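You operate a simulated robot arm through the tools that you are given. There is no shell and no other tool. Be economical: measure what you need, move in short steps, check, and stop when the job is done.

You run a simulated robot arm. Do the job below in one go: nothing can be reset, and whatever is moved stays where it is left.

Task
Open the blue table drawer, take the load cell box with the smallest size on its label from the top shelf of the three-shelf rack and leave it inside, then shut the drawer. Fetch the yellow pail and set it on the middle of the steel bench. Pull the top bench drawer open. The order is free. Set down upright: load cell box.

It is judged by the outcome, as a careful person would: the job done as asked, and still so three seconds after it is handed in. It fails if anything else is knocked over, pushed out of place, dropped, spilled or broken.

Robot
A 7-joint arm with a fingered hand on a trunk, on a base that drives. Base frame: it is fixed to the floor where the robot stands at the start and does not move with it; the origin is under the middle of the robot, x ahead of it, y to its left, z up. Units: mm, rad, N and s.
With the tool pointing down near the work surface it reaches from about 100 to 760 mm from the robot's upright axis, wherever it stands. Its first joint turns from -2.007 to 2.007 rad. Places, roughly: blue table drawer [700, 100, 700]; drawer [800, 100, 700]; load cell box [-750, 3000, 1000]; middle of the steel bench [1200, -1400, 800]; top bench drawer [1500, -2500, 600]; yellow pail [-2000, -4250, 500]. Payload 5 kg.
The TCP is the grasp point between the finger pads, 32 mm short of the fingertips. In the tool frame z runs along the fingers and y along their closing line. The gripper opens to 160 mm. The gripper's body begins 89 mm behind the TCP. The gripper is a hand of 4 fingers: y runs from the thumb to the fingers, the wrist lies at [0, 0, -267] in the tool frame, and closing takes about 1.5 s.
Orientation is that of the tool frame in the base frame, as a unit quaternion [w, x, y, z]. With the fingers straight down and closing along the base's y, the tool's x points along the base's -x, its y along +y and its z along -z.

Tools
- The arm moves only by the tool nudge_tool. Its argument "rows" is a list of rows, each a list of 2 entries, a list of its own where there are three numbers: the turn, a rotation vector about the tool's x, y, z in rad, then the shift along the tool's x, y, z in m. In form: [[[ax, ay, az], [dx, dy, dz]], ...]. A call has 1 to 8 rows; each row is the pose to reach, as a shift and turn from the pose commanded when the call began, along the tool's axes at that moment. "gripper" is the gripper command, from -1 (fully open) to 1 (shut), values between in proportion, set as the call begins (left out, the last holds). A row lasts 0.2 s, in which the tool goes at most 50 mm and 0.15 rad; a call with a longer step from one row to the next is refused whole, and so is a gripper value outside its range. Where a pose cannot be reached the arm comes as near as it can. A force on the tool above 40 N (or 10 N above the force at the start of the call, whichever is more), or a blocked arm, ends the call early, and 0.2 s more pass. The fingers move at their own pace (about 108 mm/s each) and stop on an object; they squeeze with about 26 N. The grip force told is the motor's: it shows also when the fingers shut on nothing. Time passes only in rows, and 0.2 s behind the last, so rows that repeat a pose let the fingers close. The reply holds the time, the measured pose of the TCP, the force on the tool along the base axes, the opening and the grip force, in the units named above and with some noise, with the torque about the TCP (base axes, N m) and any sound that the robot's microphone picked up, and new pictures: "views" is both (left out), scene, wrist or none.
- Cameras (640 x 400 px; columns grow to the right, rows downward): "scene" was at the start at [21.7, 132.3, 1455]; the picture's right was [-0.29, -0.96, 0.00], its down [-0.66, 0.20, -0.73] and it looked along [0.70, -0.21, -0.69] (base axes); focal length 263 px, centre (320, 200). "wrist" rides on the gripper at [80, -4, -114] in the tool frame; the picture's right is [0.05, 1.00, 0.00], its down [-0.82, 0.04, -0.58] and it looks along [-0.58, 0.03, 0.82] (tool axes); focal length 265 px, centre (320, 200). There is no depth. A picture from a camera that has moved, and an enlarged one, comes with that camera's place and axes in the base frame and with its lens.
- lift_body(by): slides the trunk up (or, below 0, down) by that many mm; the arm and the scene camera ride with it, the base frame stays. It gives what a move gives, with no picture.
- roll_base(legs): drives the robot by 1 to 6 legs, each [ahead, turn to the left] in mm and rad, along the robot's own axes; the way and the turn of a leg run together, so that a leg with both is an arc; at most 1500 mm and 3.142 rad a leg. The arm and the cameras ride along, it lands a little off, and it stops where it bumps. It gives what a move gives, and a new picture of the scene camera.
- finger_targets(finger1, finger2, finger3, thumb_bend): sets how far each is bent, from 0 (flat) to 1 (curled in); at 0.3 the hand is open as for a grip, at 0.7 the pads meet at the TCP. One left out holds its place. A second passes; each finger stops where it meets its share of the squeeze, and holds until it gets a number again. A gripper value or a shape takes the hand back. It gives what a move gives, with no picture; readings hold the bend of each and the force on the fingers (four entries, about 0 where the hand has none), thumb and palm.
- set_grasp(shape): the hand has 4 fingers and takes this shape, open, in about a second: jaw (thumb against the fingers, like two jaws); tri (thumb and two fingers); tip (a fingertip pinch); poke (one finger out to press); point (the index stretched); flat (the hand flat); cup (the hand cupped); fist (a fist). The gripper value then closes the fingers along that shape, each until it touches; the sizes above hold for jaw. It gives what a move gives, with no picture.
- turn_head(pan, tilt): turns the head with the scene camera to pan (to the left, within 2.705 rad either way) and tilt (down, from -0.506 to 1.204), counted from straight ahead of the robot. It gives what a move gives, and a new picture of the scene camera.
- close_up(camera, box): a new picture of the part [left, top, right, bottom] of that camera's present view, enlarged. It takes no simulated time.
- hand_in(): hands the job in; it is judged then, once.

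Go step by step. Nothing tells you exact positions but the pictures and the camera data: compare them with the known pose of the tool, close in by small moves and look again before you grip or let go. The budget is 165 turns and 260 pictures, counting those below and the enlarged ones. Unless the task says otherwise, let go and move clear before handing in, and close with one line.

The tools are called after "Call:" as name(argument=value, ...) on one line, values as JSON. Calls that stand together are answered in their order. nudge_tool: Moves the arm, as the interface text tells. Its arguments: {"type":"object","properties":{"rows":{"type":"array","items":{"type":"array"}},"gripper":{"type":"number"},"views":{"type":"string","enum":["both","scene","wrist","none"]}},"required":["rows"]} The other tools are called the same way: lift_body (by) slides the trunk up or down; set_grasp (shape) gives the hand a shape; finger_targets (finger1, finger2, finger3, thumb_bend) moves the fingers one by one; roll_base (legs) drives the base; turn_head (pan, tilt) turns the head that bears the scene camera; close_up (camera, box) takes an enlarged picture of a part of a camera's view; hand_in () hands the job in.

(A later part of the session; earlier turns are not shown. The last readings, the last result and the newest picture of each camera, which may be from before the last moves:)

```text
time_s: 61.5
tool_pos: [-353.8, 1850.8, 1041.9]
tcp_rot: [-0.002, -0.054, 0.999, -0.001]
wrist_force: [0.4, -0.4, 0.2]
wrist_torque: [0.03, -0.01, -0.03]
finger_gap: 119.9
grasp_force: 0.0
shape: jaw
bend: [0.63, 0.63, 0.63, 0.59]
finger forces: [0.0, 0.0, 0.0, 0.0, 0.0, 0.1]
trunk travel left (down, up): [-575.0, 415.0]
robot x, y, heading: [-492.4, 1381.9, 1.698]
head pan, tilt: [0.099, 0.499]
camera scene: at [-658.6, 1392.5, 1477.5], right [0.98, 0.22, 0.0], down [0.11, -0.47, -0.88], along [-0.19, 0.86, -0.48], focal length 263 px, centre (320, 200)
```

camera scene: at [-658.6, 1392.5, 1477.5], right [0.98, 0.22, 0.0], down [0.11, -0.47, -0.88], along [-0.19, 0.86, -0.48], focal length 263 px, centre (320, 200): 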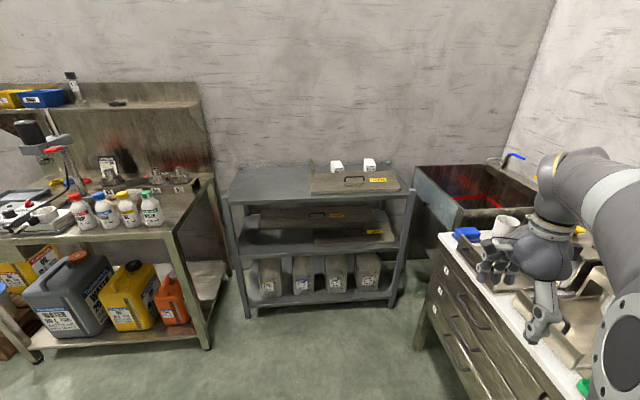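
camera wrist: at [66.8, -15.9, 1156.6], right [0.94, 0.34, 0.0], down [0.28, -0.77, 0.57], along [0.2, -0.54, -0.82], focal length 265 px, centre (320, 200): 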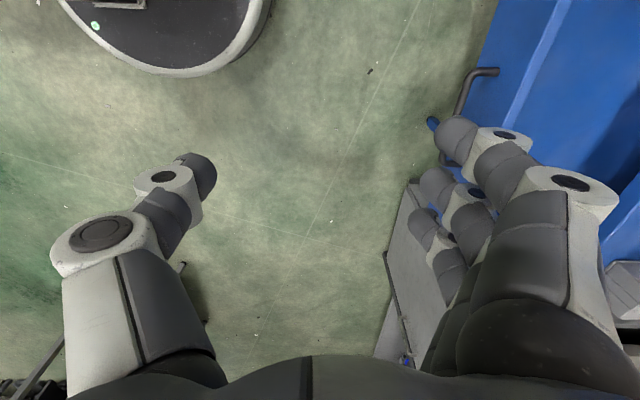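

Approaching; enlarging the boxes.

Call:
close_up(camera="scene", box=[300, 140, 420, 215])

```text
5.33 times, centred on (360, 178) of scene
camera zoom: at [-658.6, 1392.5, 1477.5], right [0.98, 0.22, 0.0], down [0.11, -0.47, -0.88], along [-0.19, 0.86, -0.48], focal length 1401 px, centre (107, 320)
```

zoom: 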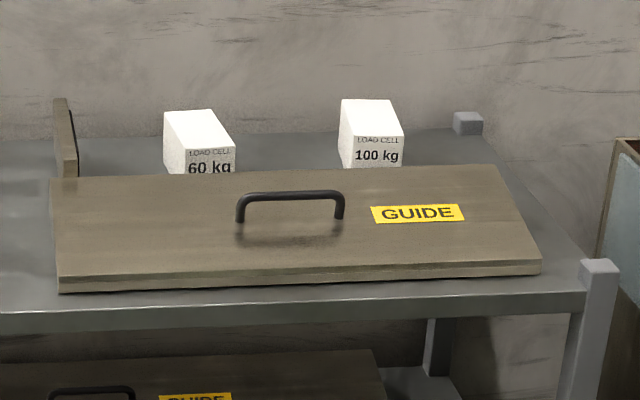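

Labels read 60 kg and 100 kg so far; there may be another hidden behind the guide panel. I'll square up, drive closer and look from higher.

Call:
lift_body(by=150)

Call:
roll_base(legs=[[0, 0.17], [650, 0]])

Call:
turn_head(pan=0.0, tilt=0.7)

```text
time_s: 63.3
tool_pos: [-354.1, 1850.1, 1191.7]
tcp_rot: [-0.002, -0.054, 0.999, -0.001]
wrist_force: [0.5, -0.1, 0.0]
wrist_torque: [-0.01, -0.01, 0.0]
finger_gap: 119.7
grasp_force: 0.0
shape: jaw
bend: [0.63, 0.63, 0.63, 0.59]
finger forces: [0.0, 0.1, 0.0, 0.0, 0.0, 0.0]
trunk travel left (down, up): [-725.0, 265.0]
robot x, y, heading: [-492.9, 1381.7, 1.697]
head pan, tilt: [0.099, 0.499]
```

```text
time_s: 67.5
tool_pos: [-624.1, 2487.6, 1191.8]
tcp_rot: [-0.002, -0.139, 0.99, -0.001]
wrist_force: [-0.3, 0.7, 0.4]
wrist_torque: [-0.01, 0.03, -0.02]
finger_gap: 119.9
grasp_force: 0.1
shape: jaw
bend: [0.63, 0.63, 0.63, 0.59]
finger forces: [0.0, 0.1, 0.1, 0.0, 0.0, 0.0]
trunk travel left (down, up): [-725.0, 265.0]
robot x, y, heading: [-683.1, 2006.0, 1.865]
head pan, tilt: [0.099, 0.499]
camera scene: at [-845.3, 1984.0, 1627.5], right [0.92, 0.38, 0.0], down [0.18, -0.44, -0.88], along [-0.34, 0.81, -0.48], focal length 263 px, centre (320, 200)
```

scene: 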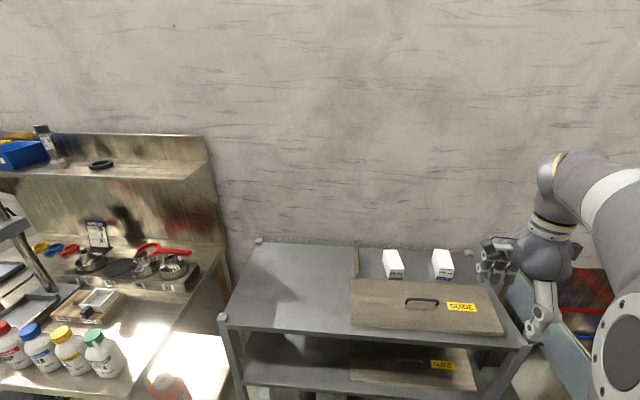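

```text
time_s: 68.3
tool_pos: [-623.7, 2488.0, 1191.3]
tcp_rot: [-0.002, -0.139, 0.99, 0.0]
wrist_force: [-0.3, 0.0, -0.4]
wrist_torque: [0.01, -0.03, -0.02]
finger_gap: 120.1
grasp_force: 0.1
shape: jaw
bend: [0.63, 0.63, 0.63, 0.59]
finger forces: [0.0, 0.0, 0.0, 0.0, 0.1, 0.1]
trunk travel left (down, up): [-725.0, 265.0]
robot x, y, heading: [-681.8, 1996.7, 1.865]
head pan, tilt: [0.0, 0.7]
camera scene: at [-834.9, 1980.9, 1609.8], right [0.96, 0.29, 0.0], down [0.19, -0.62, -0.77], along [-0.22, 0.73, -0.64], focal length 263 px, centre (320, 200)
```

scene: 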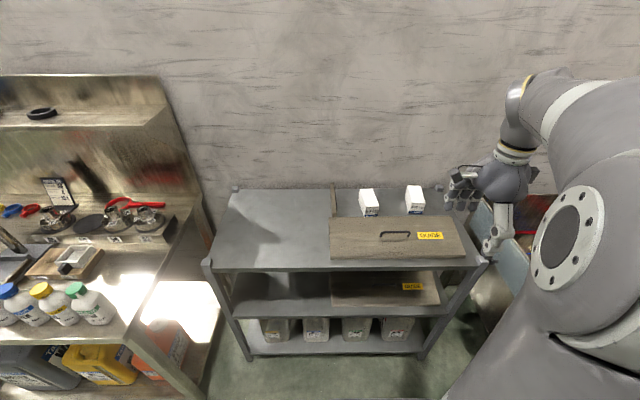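

Call:
close_up(camera="scene", box=[310, 165, 470, 265])

```text
4.00 times, centred on (390, 215) of scene
camera zoom: at [-834.9, 1980.9, 1609.8], right [0.96, 0.29, 0.0], down [0.19, -0.62, -0.77], along [-0.22, 0.73, -0.64], focal length 1051 px, centre (40, 140)
```

zoom: 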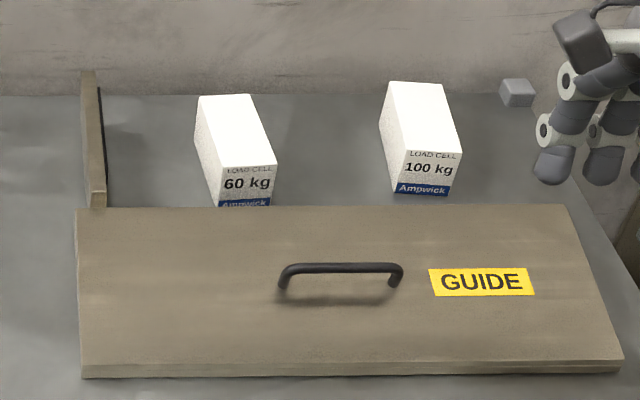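

Two boxes: 60 kg and 100 kg, so the 60 kg one (top near (-882,2855,~910), about 60 wide × 110 deep × 57 high) is the target. I drive up and turn the hand to close across its width.

Call:
roll_base(legs=[[180, 0]])

Call:
nudge_tool(rows=[[[0, 0, -0.15], [0.018, 0.0, 0]], [[0, 0, -0.3], [0.035, 0.0, 0]], [[0, 0, -0.45], [0.053, 0.0, 0]], [[0, 0, -0.6], [0.07, 0.0, 0]], [[0, 0, -0.75], [0.088, 0.0, 0]], [[0, 0, -0.9], [0.105, 0.0, 0]], [[0, 0, -1.05], [0.123, 0.0, 0]], [[0, 0, -1.2], [0.14, 0.0, 0]]], views="none")

Call:
nudge_tool(rows=[[[0, 0, -0.12], [0, 0, 0]], [[0, 0, -0.25], [0, 0, 0]], [[0, 0, -0.37], [0, 0, 0]], [[0, 0, -0.37], [0, 0, 0]]], views="wrist")

```text
time_s: 69.8
tool_pos: [-675.8, 2658.9, 1191.2]
tcp_rot: [-0.002, -0.14, 0.99, -0.001]
wrist_force: [-0.3, 0.1, -0.3]
wrist_torque: [-0.05, -0.01, 0.0]
finger_gap: 120.0
grasp_force: 0.0
shape: jaw
bend: [0.63, 0.63, 0.63, 0.59]
finger forces: [0.0, 0.0, 0.0, 0.0, 0.0, 0.0]
trunk travel left (down, up): [-725.0, 265.0]
robot x, y, heading: [-732.6, 2174.4, 1.864]
head pan, tilt: [0.0, 0.7]
camera scene: at [-886.7, 2152.0, 1609.7], right [0.96, 0.29, 0.0], down [0.19, -0.62, -0.76], along [-0.22, 0.73, -0.64], focal length 263 px, centre (320, 200)
```

scene: 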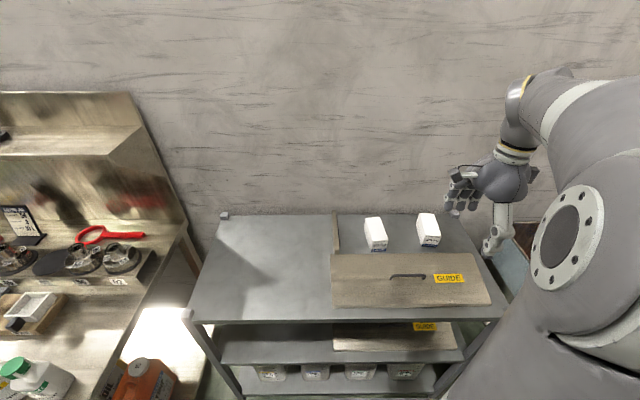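

```text
time_s: 71.6
tool_pos: [-811.4, 2617.3, 1192.3]
tcp_rot: [-0.001, -0.675, 0.738, 0.0]
wrist_force: [-0.9, -0.3, 0.2]
wrist_torque: [0.01, -0.06, 0.0]
finger_gap: 120.0
grasp_force: 0.1
shape: jaw
bend: [0.63, 0.63, 0.63, 0.59]
finger forces: [0.0, 0.1, 0.0, 0.0, 0.0, 0.1]
trunk travel left (down, up): [-725.0, 265.0]
robot x, y, heading: [-727.5, 2171.5, 1.866]
head pan, tilt: [0.0, 0.7]
```

```text
time_s: 72.6
tool_pos: [-810.7, 2617.9, 1192.1]
tcp_rot: [0.003, 0.799, -0.601, 0.001]
wrist_force: [0.0, 0.7, 0.3]
wrist_torque: [0.01, 0.0, 0.01]
finger_gap: 120.1
grasp_force: 0.0
shape: jaw
bend: [0.63, 0.63, 0.63, 0.59]
finger forces: [0.0, 0.0, 0.0, 0.1, 0.0, 0.1]
trunk travel left (down, up): [-725.0, 265.0]
robot x, y, heading: [-733.0, 2171.4, 1.873]
head pan, tilt: [0.0, 0.7]
camera wrist: at [-784.4, 2543.3, 1306.7], right [-0.95, -0.33, 0.0], down [-0.26, 0.77, 0.58], along [-0.19, 0.54, -0.82], focal length 265 px, centre (320, 200)
```

wrist: 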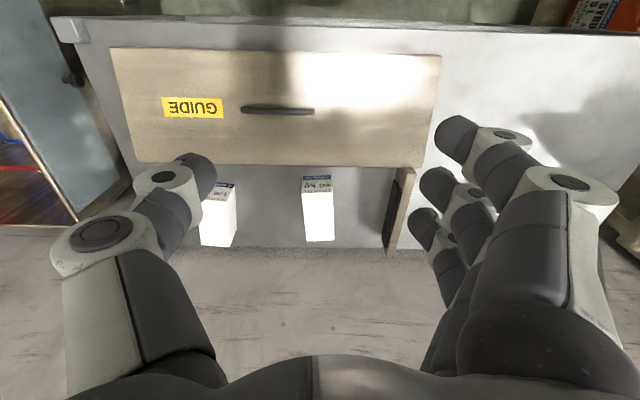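

The box is centred in the wrist view, with ~95 mm free to the panel and ~120 mm to the other box. Moving above it.

Call:
nudge_tool(rows=[[[0, 0, 0], [-0.034, 0.001, 0.0]], [[0, 0, 0], [-0.068, 0.002, 0.02]], [[0, 0, 0], [-0.1, 0.003, 0.05]], [[0, 0, 0], [-0.134, 0.004, 0.08]], [[0, 0, 0], [-0.168, 0.006, 0.11]], [[0, 0, 0], [-0.2, 0.007, 0.145]], [[0, 0, 0], [-0.22, 0.008, 0.17]], [[0, 0, 0], [-0.235, 0.008, 0.192]]], gripper=-0.25, views="both")

```text
time_s: 74.4
tool_pos: [-883.6, 2842.8, 998.6]
tcp_rot: [0.002, 0.798, -0.602, 0.0]
wrist_force: [0.0, 0.0, -0.4]
wrist_torque: [-0.01, 0.01, 0.02]
finger_gap: 100.5
grasp_force: 0.1
shape: jaw
bend: [0.7, 0.7, 0.7, 0.68]
finger forces: [0.0, 0.0, 0.0, 0.0, 0.0, 0.0]
trunk travel left (down, up): [-725.0, 265.0]
robot x, y, heading: [-732.8, 2169.9, 1.864]
head pan, tilt: [0.0, 0.7]
camera scene: at [-886.6, 2151.5, 1609.8], right [0.96, 0.29, 0.0], down [0.19, -0.62, -0.76], along [-0.22, 0.73, -0.64], focal length 263 px, centre (320, 200)
camera wrist: at [-857.0, 2767.4, 1113.2], right [-0.95, -0.32, 0.0], down [-0.26, 0.77, 0.58], along [-0.19, 0.54, -0.82], focal length 265 px, centre (320, 200)
```

scene: 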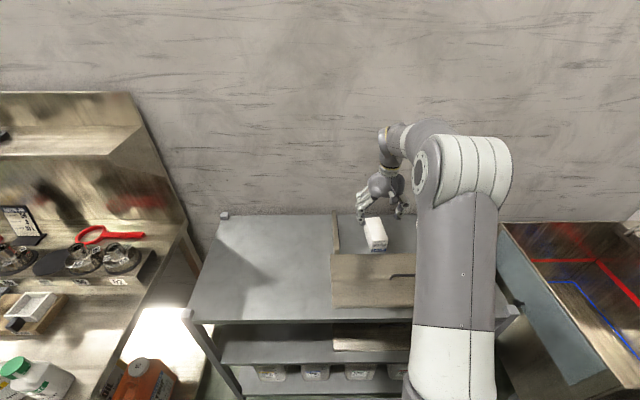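
wrist: 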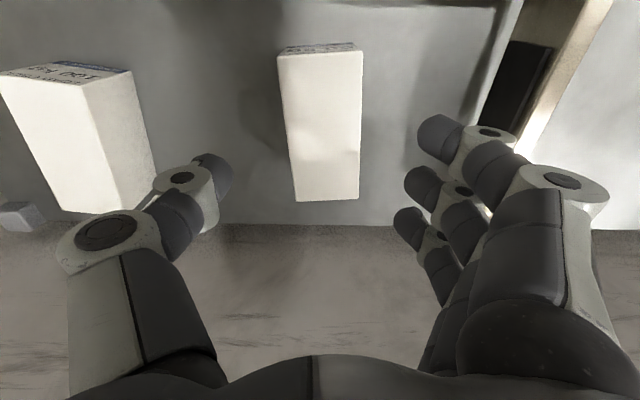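

The hand is centred over the 60 kg box. Descending with a force watch.

Call:
nudge_tool(rows=[[[0, 0, 0], [0, 0, 0.03]], [[0, 0, 0], [0, 0, 0.06]], [[0, 0, 0], [0, 0, 0.085]], [[0, 0, 0], [0, 0, 0.108]], [[0, 0, 0], [0, 0, 0.108]]], views="both")

```text
time_s: 75.6
tool_pos: [-883.5, 2842.1, 892.9]
tcp_rot: [0.001, 0.799, -0.602, -0.002]
wrist_force: [0.4, 1.2, 9.7]
wrist_torque: [-0.2, 0.62, -0.05]
finger_gap: 100.0
grasp_force: 0.1
shape: jaw
bend: [0.71, 0.71, 0.71, 0.68]
finger forces: [4.3, 3.2, 2.8, 0.0, 0.0, 0.1]
trunk travel left (down, up): [-725.0, 265.0]
robot x, y, heading: [-732.3, 2173.3, 1.868]
head pan, tilt: [0.0, 0.7]
camera scene: at [-886.1, 2150.0, 1610.0], right [0.96, 0.29, 0.0], down [0.19, -0.62, -0.77], along [-0.22, 0.73, -0.64], focal length 263 px, centre (320, 200)
camera wrist: at [-857.3, 2766.3, 1007.0], right [-0.95, -0.32, 0.0], down [-0.26, 0.77, 0.58], along [-0.19, 0.55, -0.82], focal length 265 px, centre (320, 200)
```

scene: 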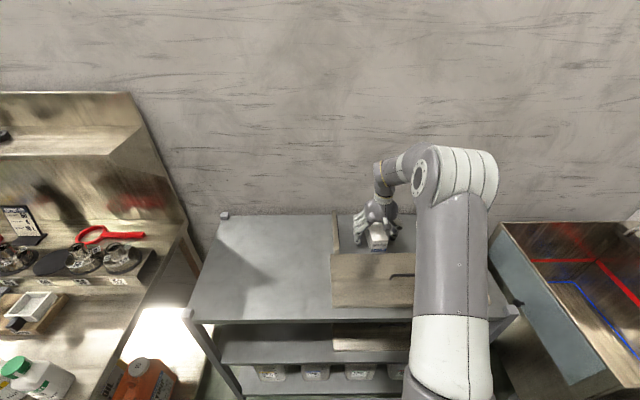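
wrist: 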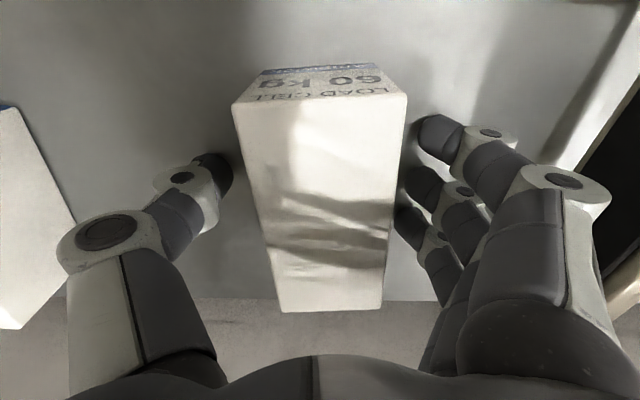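

Fingertips just touch the shelf (z≈860). I'll lift 7 mm and close.

Call:
nudge_tool(rows=[[[0, 0, 0], [0, 0, -0.007]], [[0, 0, 0], [0, 0, -0.007]]], views="none")

Call:
nudge_tool(rows=[[[0, 0, 0], [0, 0, 0]], [[0, 0, 0], [0, 0, 0]], [[0, 0, 0], [0, 0, 0]], [[0, 0, 0], [0, 0, 0]], [[0, 0, 0], [0, 0, 0]], [[0, 0, 0], [0, 0, 0]], [[0, 0, 0], [0, 0, 0]]], gripper=1, views="wrist")

```text
time_s: 76.2
tool_pos: [-882.6, 2840.6, 898.8]
tcp_rot: [0.001, 0.798, -0.602, -0.001]
wrist_force: [-0.1, -0.7, 0.0]
wrist_torque: [0.0, 0.03, -0.03]
finger_gap: 100.0
grasp_force: 0.0
shape: jaw
bend: [0.71, 0.71, 0.71, 0.68]
finger forces: [0.0, 0.0, 0.1, 0.0, 0.0, 0.1]
trunk travel left (down, up): [-725.0, 265.0]
robot x, y, heading: [-727.9, 2173.0, 1.864]
head pan, tilt: [0.0, 0.7]
```

```text
time_s: 77.8
tool_pos: [-884.6, 2841.5, 898.1]
tcp_rot: [0.002, 0.799, -0.601, 0.0]
wrist_force: [0.0, 0.3, 0.0]
wrist_torque: [-0.04, 0.06, 0.03]
finger_gap: 50.5
grasp_force: 25.9
shape: jaw
bend: [0.73, 0.73, 0.73, 0.7]
finger forces: [8.3, 7.7, 7.6, 0.0, 23.0, 0.1]
trunk travel left (down, up): [-725.0, 265.0]
robot x, y, heading: [-733.5, 2174.9, 1.866]
head pan, tilt: [0.0, 0.7]
camera wrist: at [-857.5, 2766.4, 1013.3], right [-0.95, -0.32, 0.0], down [-0.26, 0.77, 0.58], along [-0.19, 0.54, -0.82], focal length 265 px, centre (320, 200)
```

wrist: 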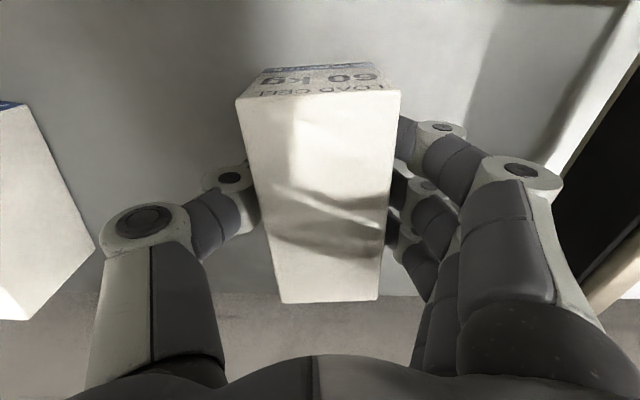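

Firm grip on all fingers and thumb (50 mm). Lifting straight up.

Call:
nudge_tool(rows=[[[0, 0, 0], [0, 0, -0.02]], [[0, 0, 0], [0, 0, -0.045]], [[0, 0, 0], [0, 0, -0.08]], [[0, 0, 0], [0, 0, -0.12]], [[0, 0, 0], [0, 0, -0.16]], [[0, 0, 0], [0, 0, -0.2]]], views="both")

```text
time_s: 79.2
tool_pos: [-883.3, 2841.6, 1101.4]
tcp_rot: [0.002, 0.799, -0.602, -0.001]
wrist_force: [-0.6, 0.1, -3.0]
wrist_torque: [0.01, -0.01, 0.0]
finger_gap: 50.5
grasp_force: 25.9
shape: jaw
bend: [0.73, 0.73, 0.73, 0.7]
finger forces: [8.0, 7.6, 7.4, 0.0, 23.2, 0.0]
trunk travel left (down, up): [-725.0, 265.0]
robot x, y, heading: [-731.5, 2172.0, 1.869]
head pan, tilt: [0.0, 0.7]
camera scene: at [-886.4, 2150.6, 1609.7], right [0.96, 0.29, 0.0], down [0.19, -0.62, -0.76], along [-0.22, 0.73, -0.64], focal length 263 px, centre (320, 200)
camera wrist: at [-856.7, 2766.1, 1215.5], right [-0.95, -0.32, 0.0], down [-0.26, 0.77, 0.58], along [-0.19, 0.54, -0.82], focal length 265 px, centre (320, 200)
```

scene: 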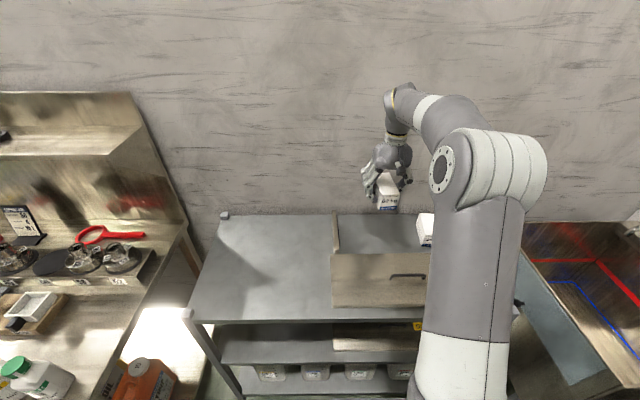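
wrist: 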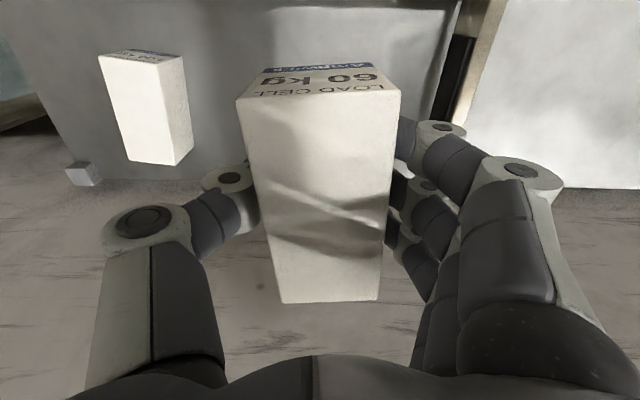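

Box held upright. Retracting the arm, then backing along the aisle.

Call:
nudge_tool(rows=[[[0, 0, 0], [0.04, 0, 0]], [[0, 0, 0], [0.08, 0, 0]], [[0, 0, 0], [0.12, 0, 0]], [[0, 0, 0], [0.16, 0, 0]], [[0, 0, 0], [0.2, 0, 0]]], views="none")

Call:
roll_base(legs=[[-1200, 0]])

```text
time_s: 80.4
tool_pos: [-827.6, 2648.5, 1099.4]
tcp_rot: [0.001, 0.798, -0.602, -0.001]
wrist_force: [0.4, -0.7, -4.0]
wrist_torque: [0.03, 0.0, -0.05]
finger_gap: 50.6
grasp_force: 25.8
shape: jaw
bend: [0.73, 0.73, 0.73, 0.7]
finger forces: [8.1, 7.6, 7.6, 0.1, 23.3, 0.0]
trunk travel left (down, up): [-725.0, 265.0]
robot x, y, heading: [-732.7, 2171.7, 1.864]
head pan, tilt: [0.0, 0.7]
```

```text
time_s: 86.5
tool_pos: [-479.9, 1501.5, 1098.8]
tcp_rot: [0.002, 0.799, -0.601, 0.0]
wrist_force: [-0.7, -0.1, -4.2]
wrist_torque: [0.01, -0.01, 0.03]
finger_gap: 50.3
grasp_force: 26.1
shape: jaw
bend: [0.73, 0.73, 0.73, 0.7]
finger forces: [8.1, 7.6, 7.5, 0.0, 23.3, 0.0]
trunk travel left (down, up): [-725.0, 265.0]
robot x, y, heading: [-389.2, 1024.5, 1.868]
head pan, tilt: [0.0, 0.7]
camera scene: at [-538.4, 1003.1, 1609.8], right [0.96, 0.29, 0.0], down [0.19, -0.62, -0.76], along [-0.22, 0.73, -0.64], focal length 263 px, centre (320, 200)
```

scene: 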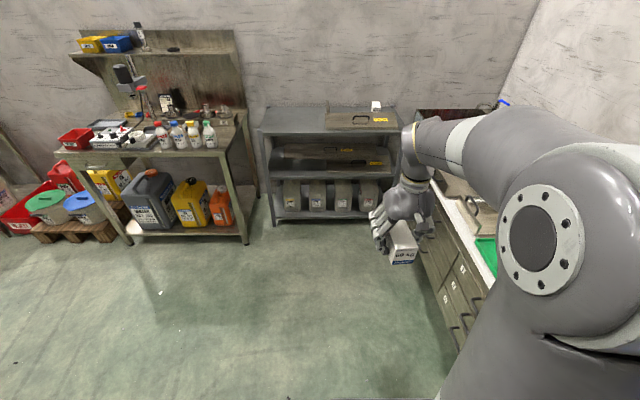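

Continuing back along the aisle, then turning right to face the blue table.

Call:
roll_base(legs=[[-1180, 0], [0, -1.574], [-40, 0]])

Call:
turn_head(pan=-0.1, tilt=0.9)

```text
time_s: 96.7
tool_pos: [393.8, -10.2, 1099.5]
tcp_rot: [0.0, -0.141, 0.99, 0.001]
wrist_force: [-0.2, 0.2, -4.5]
wrist_torque: [0.01, -0.05, -0.03]
finger_gap: 50.4
grasp_force: 26.1
shape: jaw
bend: [0.73, 0.73, 0.73, 0.7]
finger forces: [8.0, 7.6, 7.5, 0.0, 23.2, 0.0]
trunk travel left (down, up): [-725.0, 265.0]
robot x, y, heading: [-85.4, -105.9, 0.294]
head pan, tilt: [0.0, 0.7]
camera scene: at [-103.7, 49.1, 1609.8], right [0.29, -0.96, 0.0], down [-0.62, -0.19, -0.77], along [0.73, 0.22, -0.64], focal length 263 px, centre (320, 200)
```

scene: 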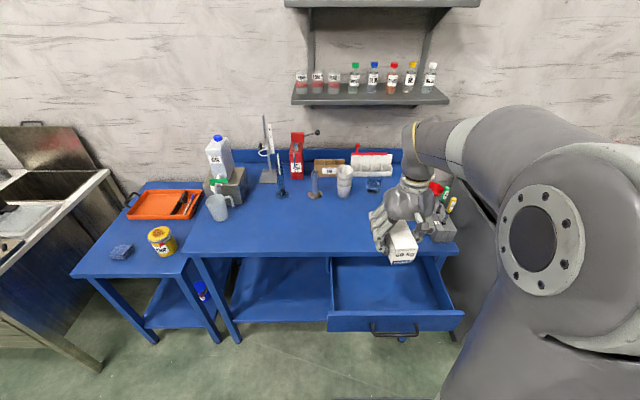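

```text
time_s: 97.4
tool_pos: [392.9, -9.4, 1098.4]
tcp_rot: [-0.001, -0.141, 0.99, 0.002]
wrist_force: [-0.2, -0.9, -4.1]
wrist_torque: [0.0, -0.04, 0.02]
finger_gap: 50.5
grasp_force: 26.5
shape: jaw
bend: [0.73, 0.73, 0.73, 0.7]
finger forces: [8.2, 7.6, 7.4, 0.0, 23.2, 0.0]
trunk travel left (down, up): [-725.0, 265.0]
robot x, y, heading: [-87.0, -108.1, 0.294]
head pan, tilt: [-0.099, 0.901]
camera scene: at [-109.5, 39.5, 1593.6], right [0.2, -0.98, 0.0], down [-0.77, -0.15, -0.62], along [0.61, 0.12, -0.78], focal length 263 px, centre (320, 200)
```

scene: 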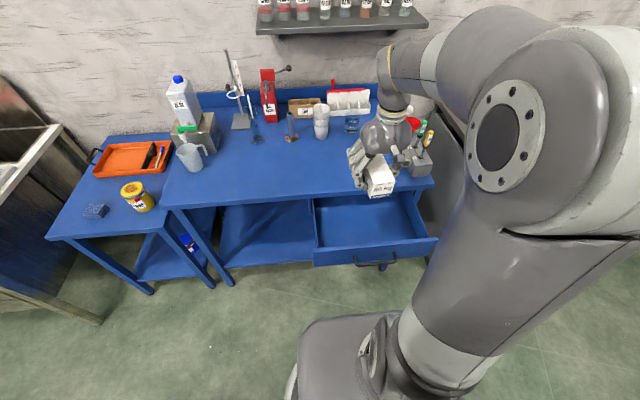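

I'm squared to the table; drawer's open inside spans roughly f 340–520, centred near l=-160. Moving the box above it and looking.

Call:
nudge_tool(rows=[[[0, 0, 0], [-0.015, -0.008, 0.03]], [[0, 0, 0], [-0.03, -0.016, 0.06]], [[0, 0, 0], [-0.045, -0.024, 0.09]], [[0, 0, 0], [-0.057, -0.03, 0.12]], [[0, 0, 0], [-0.057, -0.03, 0.16]], [[0, 0, 0], [-0.057, -0.03, 0.16]]], views="both")

```text
time_s: 98.8
tool_pos: [455.6, -22.3, 939.2]
tcp_rot: [0.0, -0.142, 0.99, 0.003]
wrist_force: [0.6, 0.2, -3.1]
wrist_torque: [-0.02, -0.02, 0.01]
finger_gap: 50.3
grasp_force: 26.2
shape: jaw
bend: [0.73, 0.73, 0.73, 0.7]
finger forces: [8.0, 7.6, 7.4, 0.0, 23.1, 0.1]
trunk travel left (down, up): [-725.0, 265.0]
robot x, y, heading: [-80.8, -106.7, 0.299]
head pan, tilt: [-0.099, 0.901]
camera scene: at [-109.4, 39.5, 1593.6], right [0.2, -0.98, 0.0], down [-0.77, -0.15, -0.62], along [0.61, 0.12, -0.78], focal length 263 px, centre (320, 200)
camera wrist: at [380.0, -47.8, 1052.8], right [-0.33, 0.94, 0.0], down [0.77, 0.27, 0.58], along [0.54, 0.19, -0.82], focal length 265 px, centre (320, 200)
```

scene: 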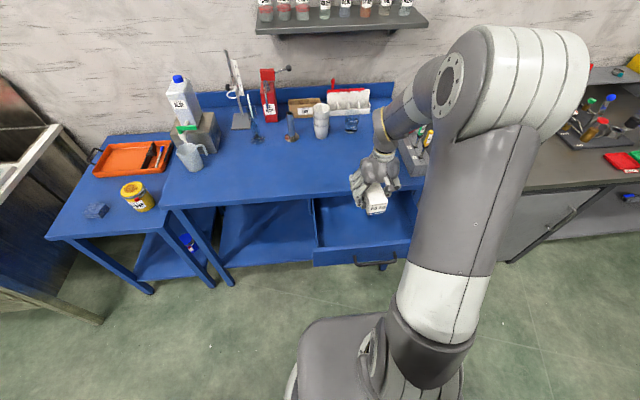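
wrist: 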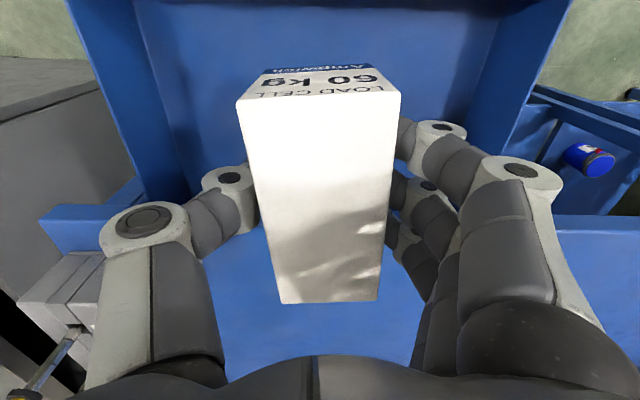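

The box lines up inside the drawer opening. Lowering with a 6 mm shift toward me.

Call:
nudge_tool(rows=[[[0, 0, 0], [0.006, 0, 0.0]], [[0, 0, 0], [0.006, 0, 0.03]], [[0, 0, 0], [0.006, 0, 0.06]], [[0, 0, 0], [0.006, 0, 0.09]], [[0, 0, 0], [0.006, 0, 0.12]], [[0, 0, 0], [0.006, 0, 0.12]]], views="both")

```text
time_s: 100.2
tool_pos: [450.4, -23.9, 817.0]
tcp_rot: [-0.002, -0.141, 0.99, 0.001]
wrist_force: [0.9, 0.2, -3.4]
wrist_torque: [0.01, -0.01, -0.01]
finger_gap: 50.3
grasp_force: 25.6
shape: jaw
bend: [0.73, 0.73, 0.73, 0.7]
finger forces: [8.1, 7.5, 7.4, 0.0, 23.0, 0.0]
trunk travel left (down, up): [-725.0, 265.0]
robot x, y, heading: [-79.9, -106.9, 0.303]
head pan, tilt: [-0.099, 0.901]
camera scene: at [-109.4, 39.5, 1593.6], right [0.2, -0.98, 0.0], down [-0.77, -0.15, -0.62], along [0.61, 0.12, -0.78], focal length 263 px, centre (320, 200)
camera wrist: at [374.4, -50.1, 932.2], right [-0.33, 0.94, 0.0], down [0.77, 0.27, 0.58], along [0.54, 0.19, -0.82], focal length 265 px, centre (320, 200)
```

scene: 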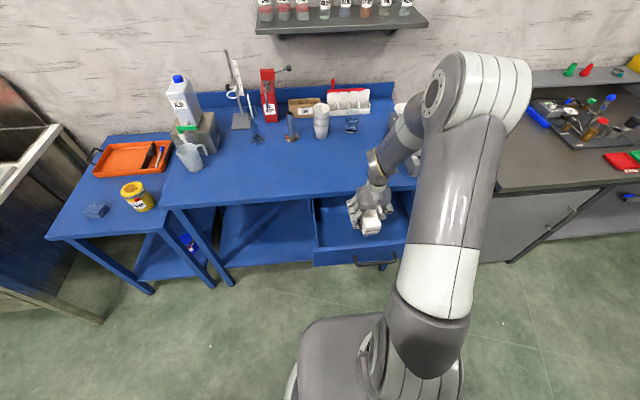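
wrist: 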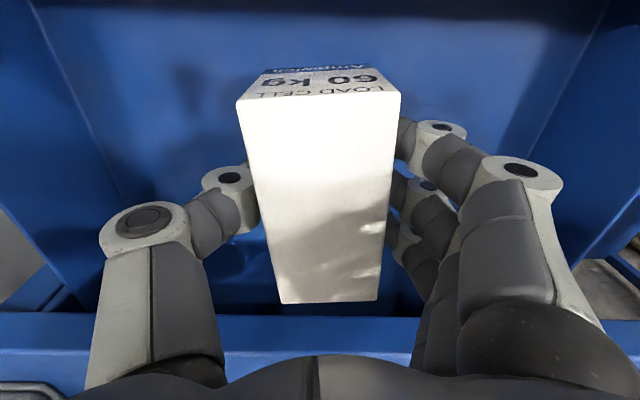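

Box is inside the drawer walls. Lowering slowly to find the floor.

Call:
nudge_tool(rows=[[[0, 0, 0], [0, 0, 0.008]], [[0, 0, 0], [0, 0, 0.016]], [[0, 0, 0], [0, 0, 0.024]], [[0, 0, 0], [0, 0, 0.032]], [[0, 0, 0], [0, 0, 0.038]], [[0, 0, 0], [0, 0, 0.044]], [[0, 0, 0], [0, 0, 0.05]]], views="wrist")

```text
time_s: 101.8
tool_pos: [450.9, -22.3, 767.8]
tcp_rot: [-0.001, -0.141, 0.99, 0.002]
wrist_force: [-0.3, 0.7, -4.5]
wrist_torque: [-0.01, 0.0, 0.0]
finger_gap: 50.3
grasp_force: 25.8
shape: jaw
bend: [0.73, 0.73, 0.73, 0.7]
finger forces: [8.1, 7.4, 7.4, 0.0, 23.0, 0.0]
trunk travel left (down, up): [-725.0, 265.0]
robot x, y, heading: [-87.1, -106.7, 0.3]
head pan, tilt: [-0.099, 0.901]
camera wrist: at [374.3, -49.6, 882.8], right [-0.33, 0.94, 0.0], down [0.77, 0.27, 0.58], along [0.54, 0.19, -0.82], focal length 265 px, centre (320, 200)
```

wrist: 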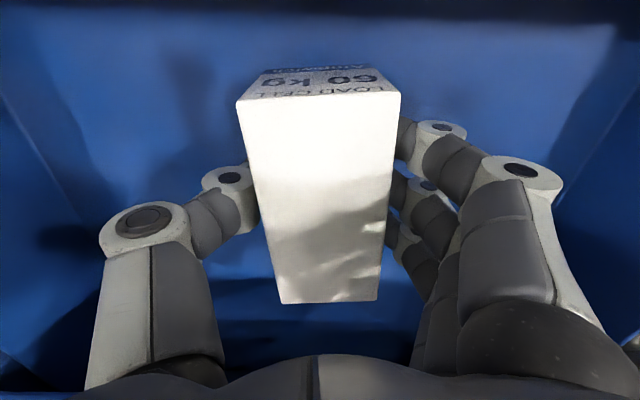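

Call:
nudge_tool(rows=[[[0, 0, 0], [0, 0, 0.005]], [[0, 0, 0], [0, 0, 0.01]], [[0, 0, 0], [0, 0, 0.015]], [[0, 0, 0], [0, 0, 0.02]], [[0, 0, 0], [0, 0, 0.025]], [[0, 0, 0], [0, 0, 0.03]], [[0, 0, 0], [0, 0, 0.035]]], views="wrist")

```text
time_s: 103.0
tool_pos: [456.0, -20.8, 751.3]
tcp_rot: [0.007, -0.142, 0.99, 0.001]
wrist_force: [1.5, 1.4, 28.5]
wrist_torque: [0.18, 0.16, -0.03]
finger_gap: 52.1
grasp_force: 26.0
shape: jaw
bend: [0.74, 0.74, 0.74, 0.71]
finger forces: [10.7, 9.7, 9.1, 0.1, 29.3, 0.1]
trunk travel left (down, up): [-725.0, 265.0]
robot x, y, heading: [-80.9, -107.3, 0.301]
head pan, tilt: [-0.099, 0.901]
stopped in row 5: the force on the tool passed its limit at 44 N (the readings are from after the stop); the commanded pose is now the measured one
camera wrist: at [377.5, -48.3, 864.0], right [-0.33, 0.94, 0.0], down [0.76, 0.27, 0.59], along [0.56, 0.19, -0.81], focal length 265 px, centre (320, 200)
```

wrist: 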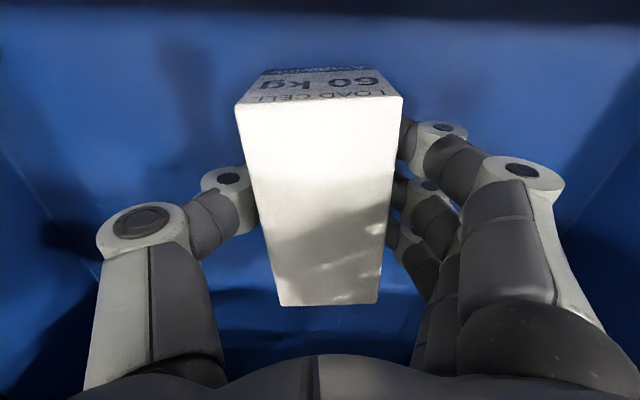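

The box stands on the drawer floor. Easing up 3 mm and opening.

Call:
nudge_tool(rows=[[[0, 0, 0], [0, 0, -0.003]], [[0, 0, 0], [0, 0, -0.003]]], views="none")

Call:
nudge_tool(rows=[[[0, 0, 0], [0, 0, 0]], [[0, 0, 0], [0, 0, 0]], [[0, 0, 0], [0, 0, 0]], [[0, 0, 0], [0, 0, 0]], [[0, 0, 0], [0, 0, 0]]], gripper=-0.25, views="wrist")

```text
time_s: 103.6
tool_pos: [453.3, -22.6, 749.9]
tcp_rot: [0.003, -0.14, 0.99, 0.002]
wrist_force: [1.1, 0.5, 16.1]
wrist_torque: [0.2, 0.07, 0.03]
finger_gap: 52.2
grasp_force: 25.9
shape: jaw
bend: [0.74, 0.74, 0.74, 0.71]
finger forces: [10.1, 9.4, 9.1, 0.0, 28.1, 0.0]
trunk travel left (down, up): [-725.0, 265.0]
robot x, y, heading: [-80.2, -109.0, 0.303]
head pan, tilt: [-0.099, 0.901]
```

```text
time_s: 104.8
tool_pos: [454.2, -22.7, 751.1]
tcp_rot: [0.003, -0.14, 0.99, 0.001]
wrist_force: [-0.1, 0.4, -0.6]
wrist_torque: [-0.01, 0.02, -0.03]
finger_gap: 99.5
grasp_force: 0.1
shape: jaw
bend: [0.71, 0.71, 0.71, 0.68]
finger forces: [0.1, 0.0, 0.0, 0.0, 0.0, 0.0]
trunk travel left (down, up): [-725.0, 265.0]
robot x, y, heading: [-84.5, -105.4, 0.301]
head pan, tilt: [-0.099, 0.901]
camera wrist: at [376.1, -48.8, 864.5], right [-0.33, 0.94, 0.0], down [0.77, 0.27, 0.58], along [0.55, 0.19, -0.81], focal length 265 px, centre (320, 200)
```

wrist: 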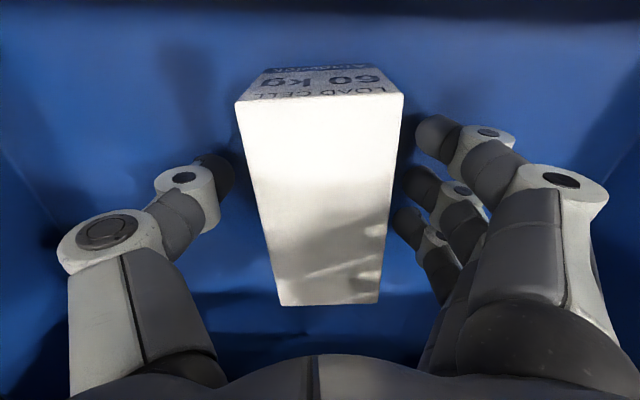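

Released and standing. Raising the hand straight up out of the drawer.

Call:
nudge_tool(rows=[[[0, 0, 0], [0, 0, -0.03]], [[0, 0, 0], [0, 0, -0.07]], [[0, 0, 0], [0, 0, -0.11]], [[0, 0, 0], [0, 0, -0.15]], [[0, 0, 0], [0, 0, -0.19]], [[0, 0, 0], [0.03, 0, -0.22]], [[0, 0, 0], [0.07, 0, -0.22]], [[0, 0, 0], [0.11, 0, -0.22]]], views="both")

```text
time_s: 106.6
tool_pos: [346.9, -53.1, 970.2]
tcp_rot: [0.003, -0.141, 0.99, 0.001]
wrist_force: [-0.4, 0.5, 0.4]
wrist_torque: [0.0, -0.03, 0.02]
finger_gap: 99.6
grasp_force: 0.0
shape: jaw
bend: [0.71, 0.71, 0.71, 0.68]
finger forces: [0.0, 0.0, 0.0, 0.1, 0.0, 0.0]
trunk travel left (down, up): [-725.0, 265.0]
robot x, y, heading: [-85.0, -104.7, 0.299]
head pan, tilt: [-0.099, 0.901]
camera scene: at [-110.6, 39.5, 1593.6], right [0.2, -0.98, 0.0], down [-0.77, -0.15, -0.62], along [0.61, 0.12, -0.78], focal length 263 px, centre (320, 200)
camera wrist: at [269.0, -79.7, 1084.5], right [-0.33, 0.94, 0.0], down [0.77, 0.27, 0.58], along [0.55, 0.19, -0.81], focal length 265 px, centre (320, 200)
```

scene: 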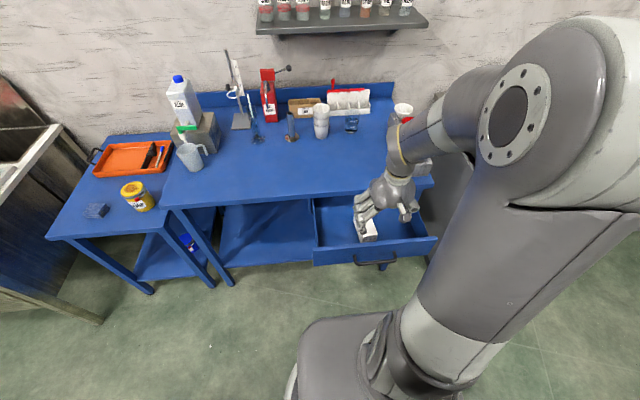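
wrist: 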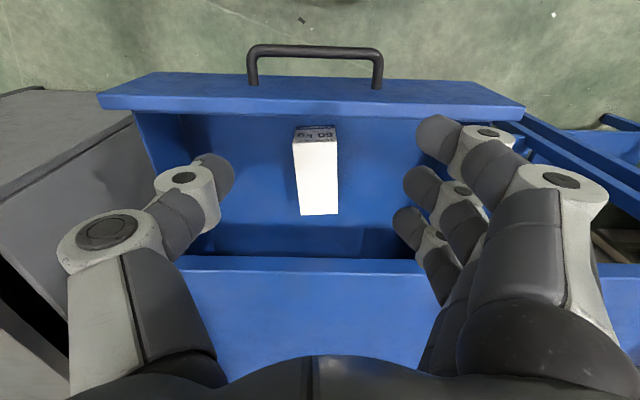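

The box stands in the drawer. To shut it I'll close the fingers, come down in front of the handle bar (f≈269, l≈-159) and push.

Call:
nudge_tool(rows=[[[0, 0, 0], [0.045, -0.003, 0]], [[0, 0, 0], [0.09, -0.006, 0]], [[0, 0, 0], [0.135, -0.008, 0]], [[0, 0, 0], [0.15, -0.008, 0.03]], [[0, 0, 0], [0.15, -0.008, 0.075]], [[0, 0, 0], [0.15, -0.008, 0.12]], [[0, 0, 0], [0.15, -0.008, 0.165]], [[0, 0, 0], [0.15, -0.008, 0.207]]], gripper=1, views="both")

```text
time_s: 108.4
tool_pos: [255.9, -108.0, 744.8]
tcp_rot: [0.002, -0.14, 0.99, 0.002]
wrist_force: [-0.3, -0.9, -0.2]
wrist_torque: [0.01, 0.04, -0.01]
finger_gap: 0.0
grasp_force: 25.9
shape: jaw
bend: [0.68, 0.63, 0.68, 0.67]
finger forces: [0.0, 0.1, 0.0, 0.0, 0.0, 0.0]
out of reach, approached as far as the arm can: row 3, 4, 5, 6, 7, 8
trunk travel left (down, up): [-725.0, 265.0]
robot x, y, heading: [-80.6, -109.6, 0.297]
head pan, tilt: [-0.099, 0.901]
camera scene: at [-108.8, 39.4, 1593.7], right [0.2, -0.98, 0.0], down [-0.77, -0.15, -0.62], along [0.61, 0.12, -0.78], focal length 263 px, centre (320, 200)
camera wrist: at [179.1, -133.4, 858.8], right [-0.33, 0.94, 0.0], down [0.77, 0.27, 0.58], along [0.55, 0.19, -0.81], focal length 265 px, centre (320, 200)
```

scene: 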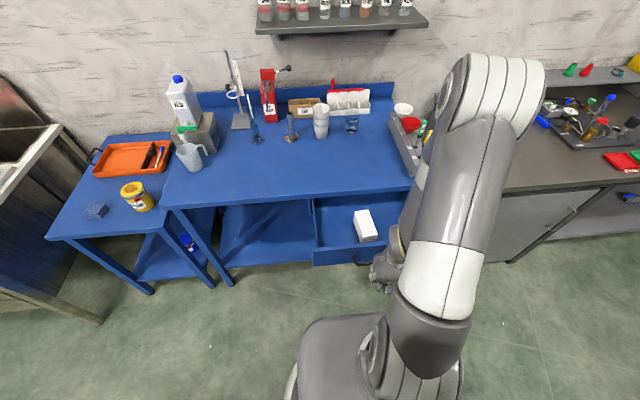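
wrist: 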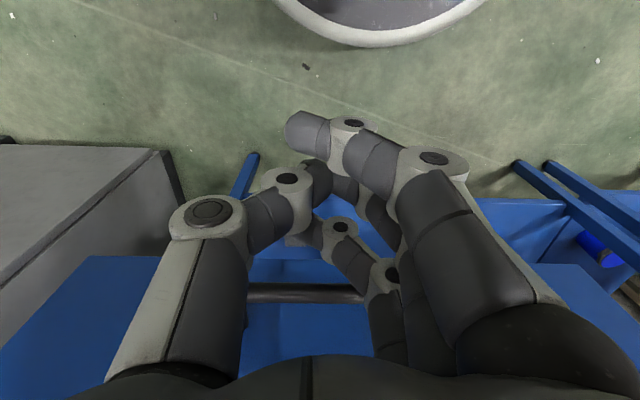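

Fingers are in front of the bar. Pushing forward with the arm.

Call:
nudge_tool(rows=[[[0, 0, 0], [-0.04, 0.012, 0]], [[0, 0, 0], [-0.07, 0.018, 0]], [[0, 0, 0], [-0.1, 0.018, 0]], [[0, 0, 0], [-0.13, 0.018, 0]], [[0, 0, 0], [-0.16, 0.018, 0]], [[0, 0, 0], [-0.19, 0.018, 0]], [[0, 0, 0], [-0.22, 0.018, 0]]], views="both")

```text
time_s: 110.0
tool_pos: [464.5, -27.5, 746.0]
tcp_rot: [0.003, -0.14, 0.99, 0.002]
wrist_force: [0.5, 0.1, -1.1]
wrist_torque: [0.0, -0.02, 0.01]
finger_gap: 0.0
grasp_force: 25.4
shape: jaw
bend: [0.68, 0.63, 0.69, 0.67]
finger forces: [0.0, 0.0, 0.0, 0.1, 0.0, 0.2]
trunk travel left (down, up): [-725.0, 265.0]
robot x, y, heading: [-81.3, -107.8, 0.292]
head pan, tilt: [-0.099, 0.901]
camera scene: at [-109.1, 39.3, 1593.6], right [0.2, -0.98, 0.0], down [-0.77, -0.15, -0.62], along [0.61, 0.12, -0.78], focal length 263 px, centre (320, 200)
camera wrist: at [387.2, -54.6, 859.7], right [-0.33, 0.94, 0.0], down [0.77, 0.27, 0.58], along [0.55, 0.19, -0.81], focal length 265 px, centre (320, 200)
```

scene: 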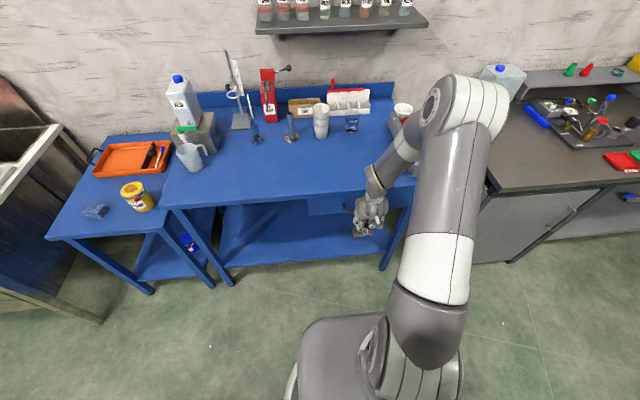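
wrist: 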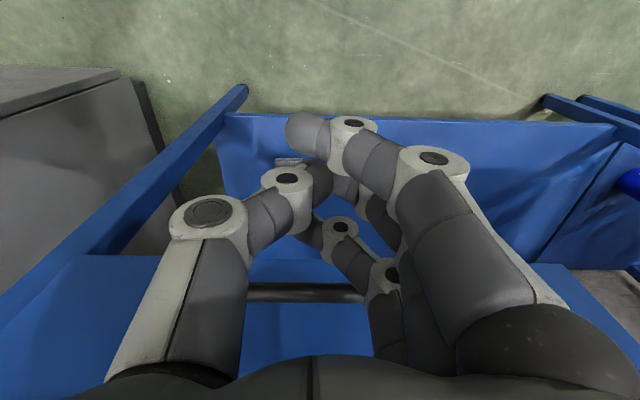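

Nearly shut. Pushing the last bit until force rises.

Call:
nudge_tool(rows=[[[0, 0, 0], [-0.005, 0, 0]], [[0, 0, 0], [-0.01, 0, 0]], [[0, 0, 0], [-0.015, 0, 0]], [[0, 0, 0], [-0.02, 0, 0]], [[0, 0, 0], [-0.025, 0, 0]]], views="wrist")

```text
time_s: 111.4
tool_pos: [478.0, -22.5, 742.8]
tcp_rot: [-0.004, -0.14, 0.99, 0.002]
wrist_force: [-14.1, -2.5, 8.7]
wrist_torque: [0.35, -0.51, 0.43]
finger_gap: 0.0
grasp_force: 25.6
shape: jaw
bend: [0.68, 0.63, 0.69, 0.67]
finger forces: [0.0, 0.0, 14.5, 0.0, 0.0, 0.0]
trunk travel left (down, up): [-725.0, 265.0]
robot x, y, heading: [-83.6, -110.2, 0.292]
head pan, tilt: [-0.099, 0.901]
stopped in row 5: the force on the tool passed its limit at 42 N (the readings are from after the stop); the commanded pose is now the measured one
camera wrist: at [402.8, -48.7, 858.7], right [-0.33, 0.94, 0.0], down [0.78, 0.27, 0.57], along [0.54, 0.19, -0.82], focal length 265 px, centre (320, 200)
```

wrist: 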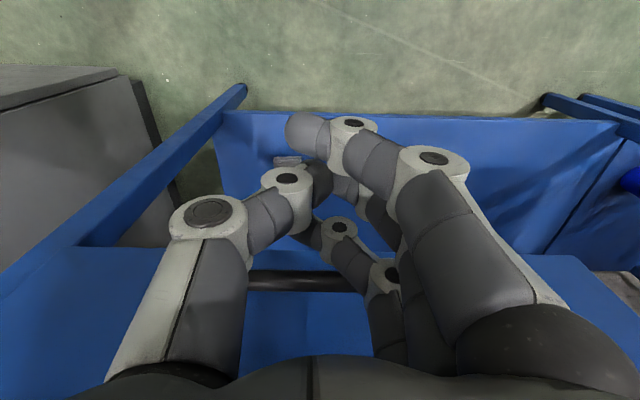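

It hit the stop. Backing off and up, then checking from the scene camera.

Call:
nudge_tool(rows=[[[0, 0, 0], [0.03, 0, 0]], [[0, 0, 0], [0.07, 0, 0]], [[0, 0, 0], [0.1, 0, -0.02]], [[0, 0, 0], [0.12, 0, -0.06]], [[0, 0, 0], [0.13, 0, -0.1]], [[0, 0, 0], [0.13, 0, -0.15]], [[0, 0, 0], [0.13, 0, -0.2]], [[0, 0, 0], [0.13, 0, -0.25]]], gripper=-0.25, views="both")

```text
time_s: 113.2
tool_pos: [358.2, -59.1, 993.1]
tcp_rot: [-0.003, -0.141, 0.99, 0.001]
wrist_force: [0.2, -0.4, -0.7]
wrist_torque: [0.05, -0.04, 0.01]
finger_gap: 100.0
grasp_force: 0.1
shape: jaw
bend: [0.7, 0.7, 0.7, 0.68]
finger forces: [0.1, 0.0, 0.0, 0.0, 0.0, 0.0]
trunk travel left (down, up): [-725.0, 265.0]
robot x, y, heading: [-85.3, -105.1, 0.298]
head pan, tilt: [-0.099, 0.901]
camera scene: at [-111.1, 39.5, 1593.5], right [0.2, -0.98, 0.0], down [-0.77, -0.15, -0.62], along [0.61, 0.12, -0.78], focal length 263 px, centre (320, 200)
camera wrist: at [280.9, -83.9, 1108.7], right [-0.33, 0.94, 0.0], down [0.78, 0.27, 0.57], along [0.54, 0.19, -0.82], focal length 265 px, centre (320, 200)
```

scene: 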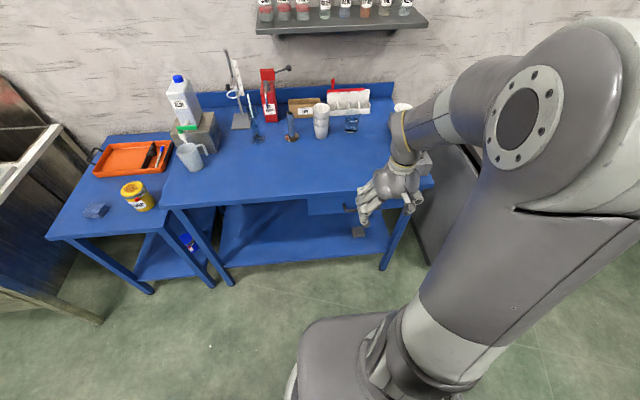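
wrist: 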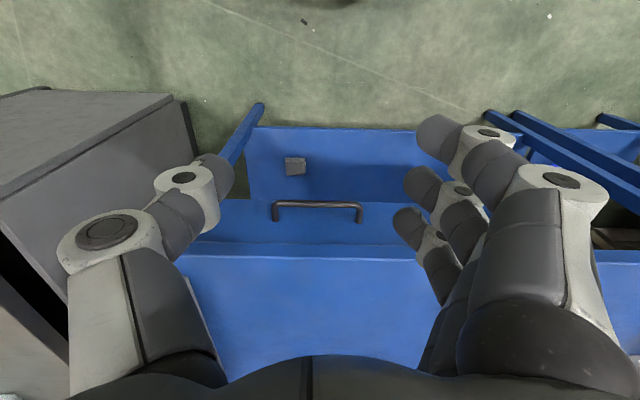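

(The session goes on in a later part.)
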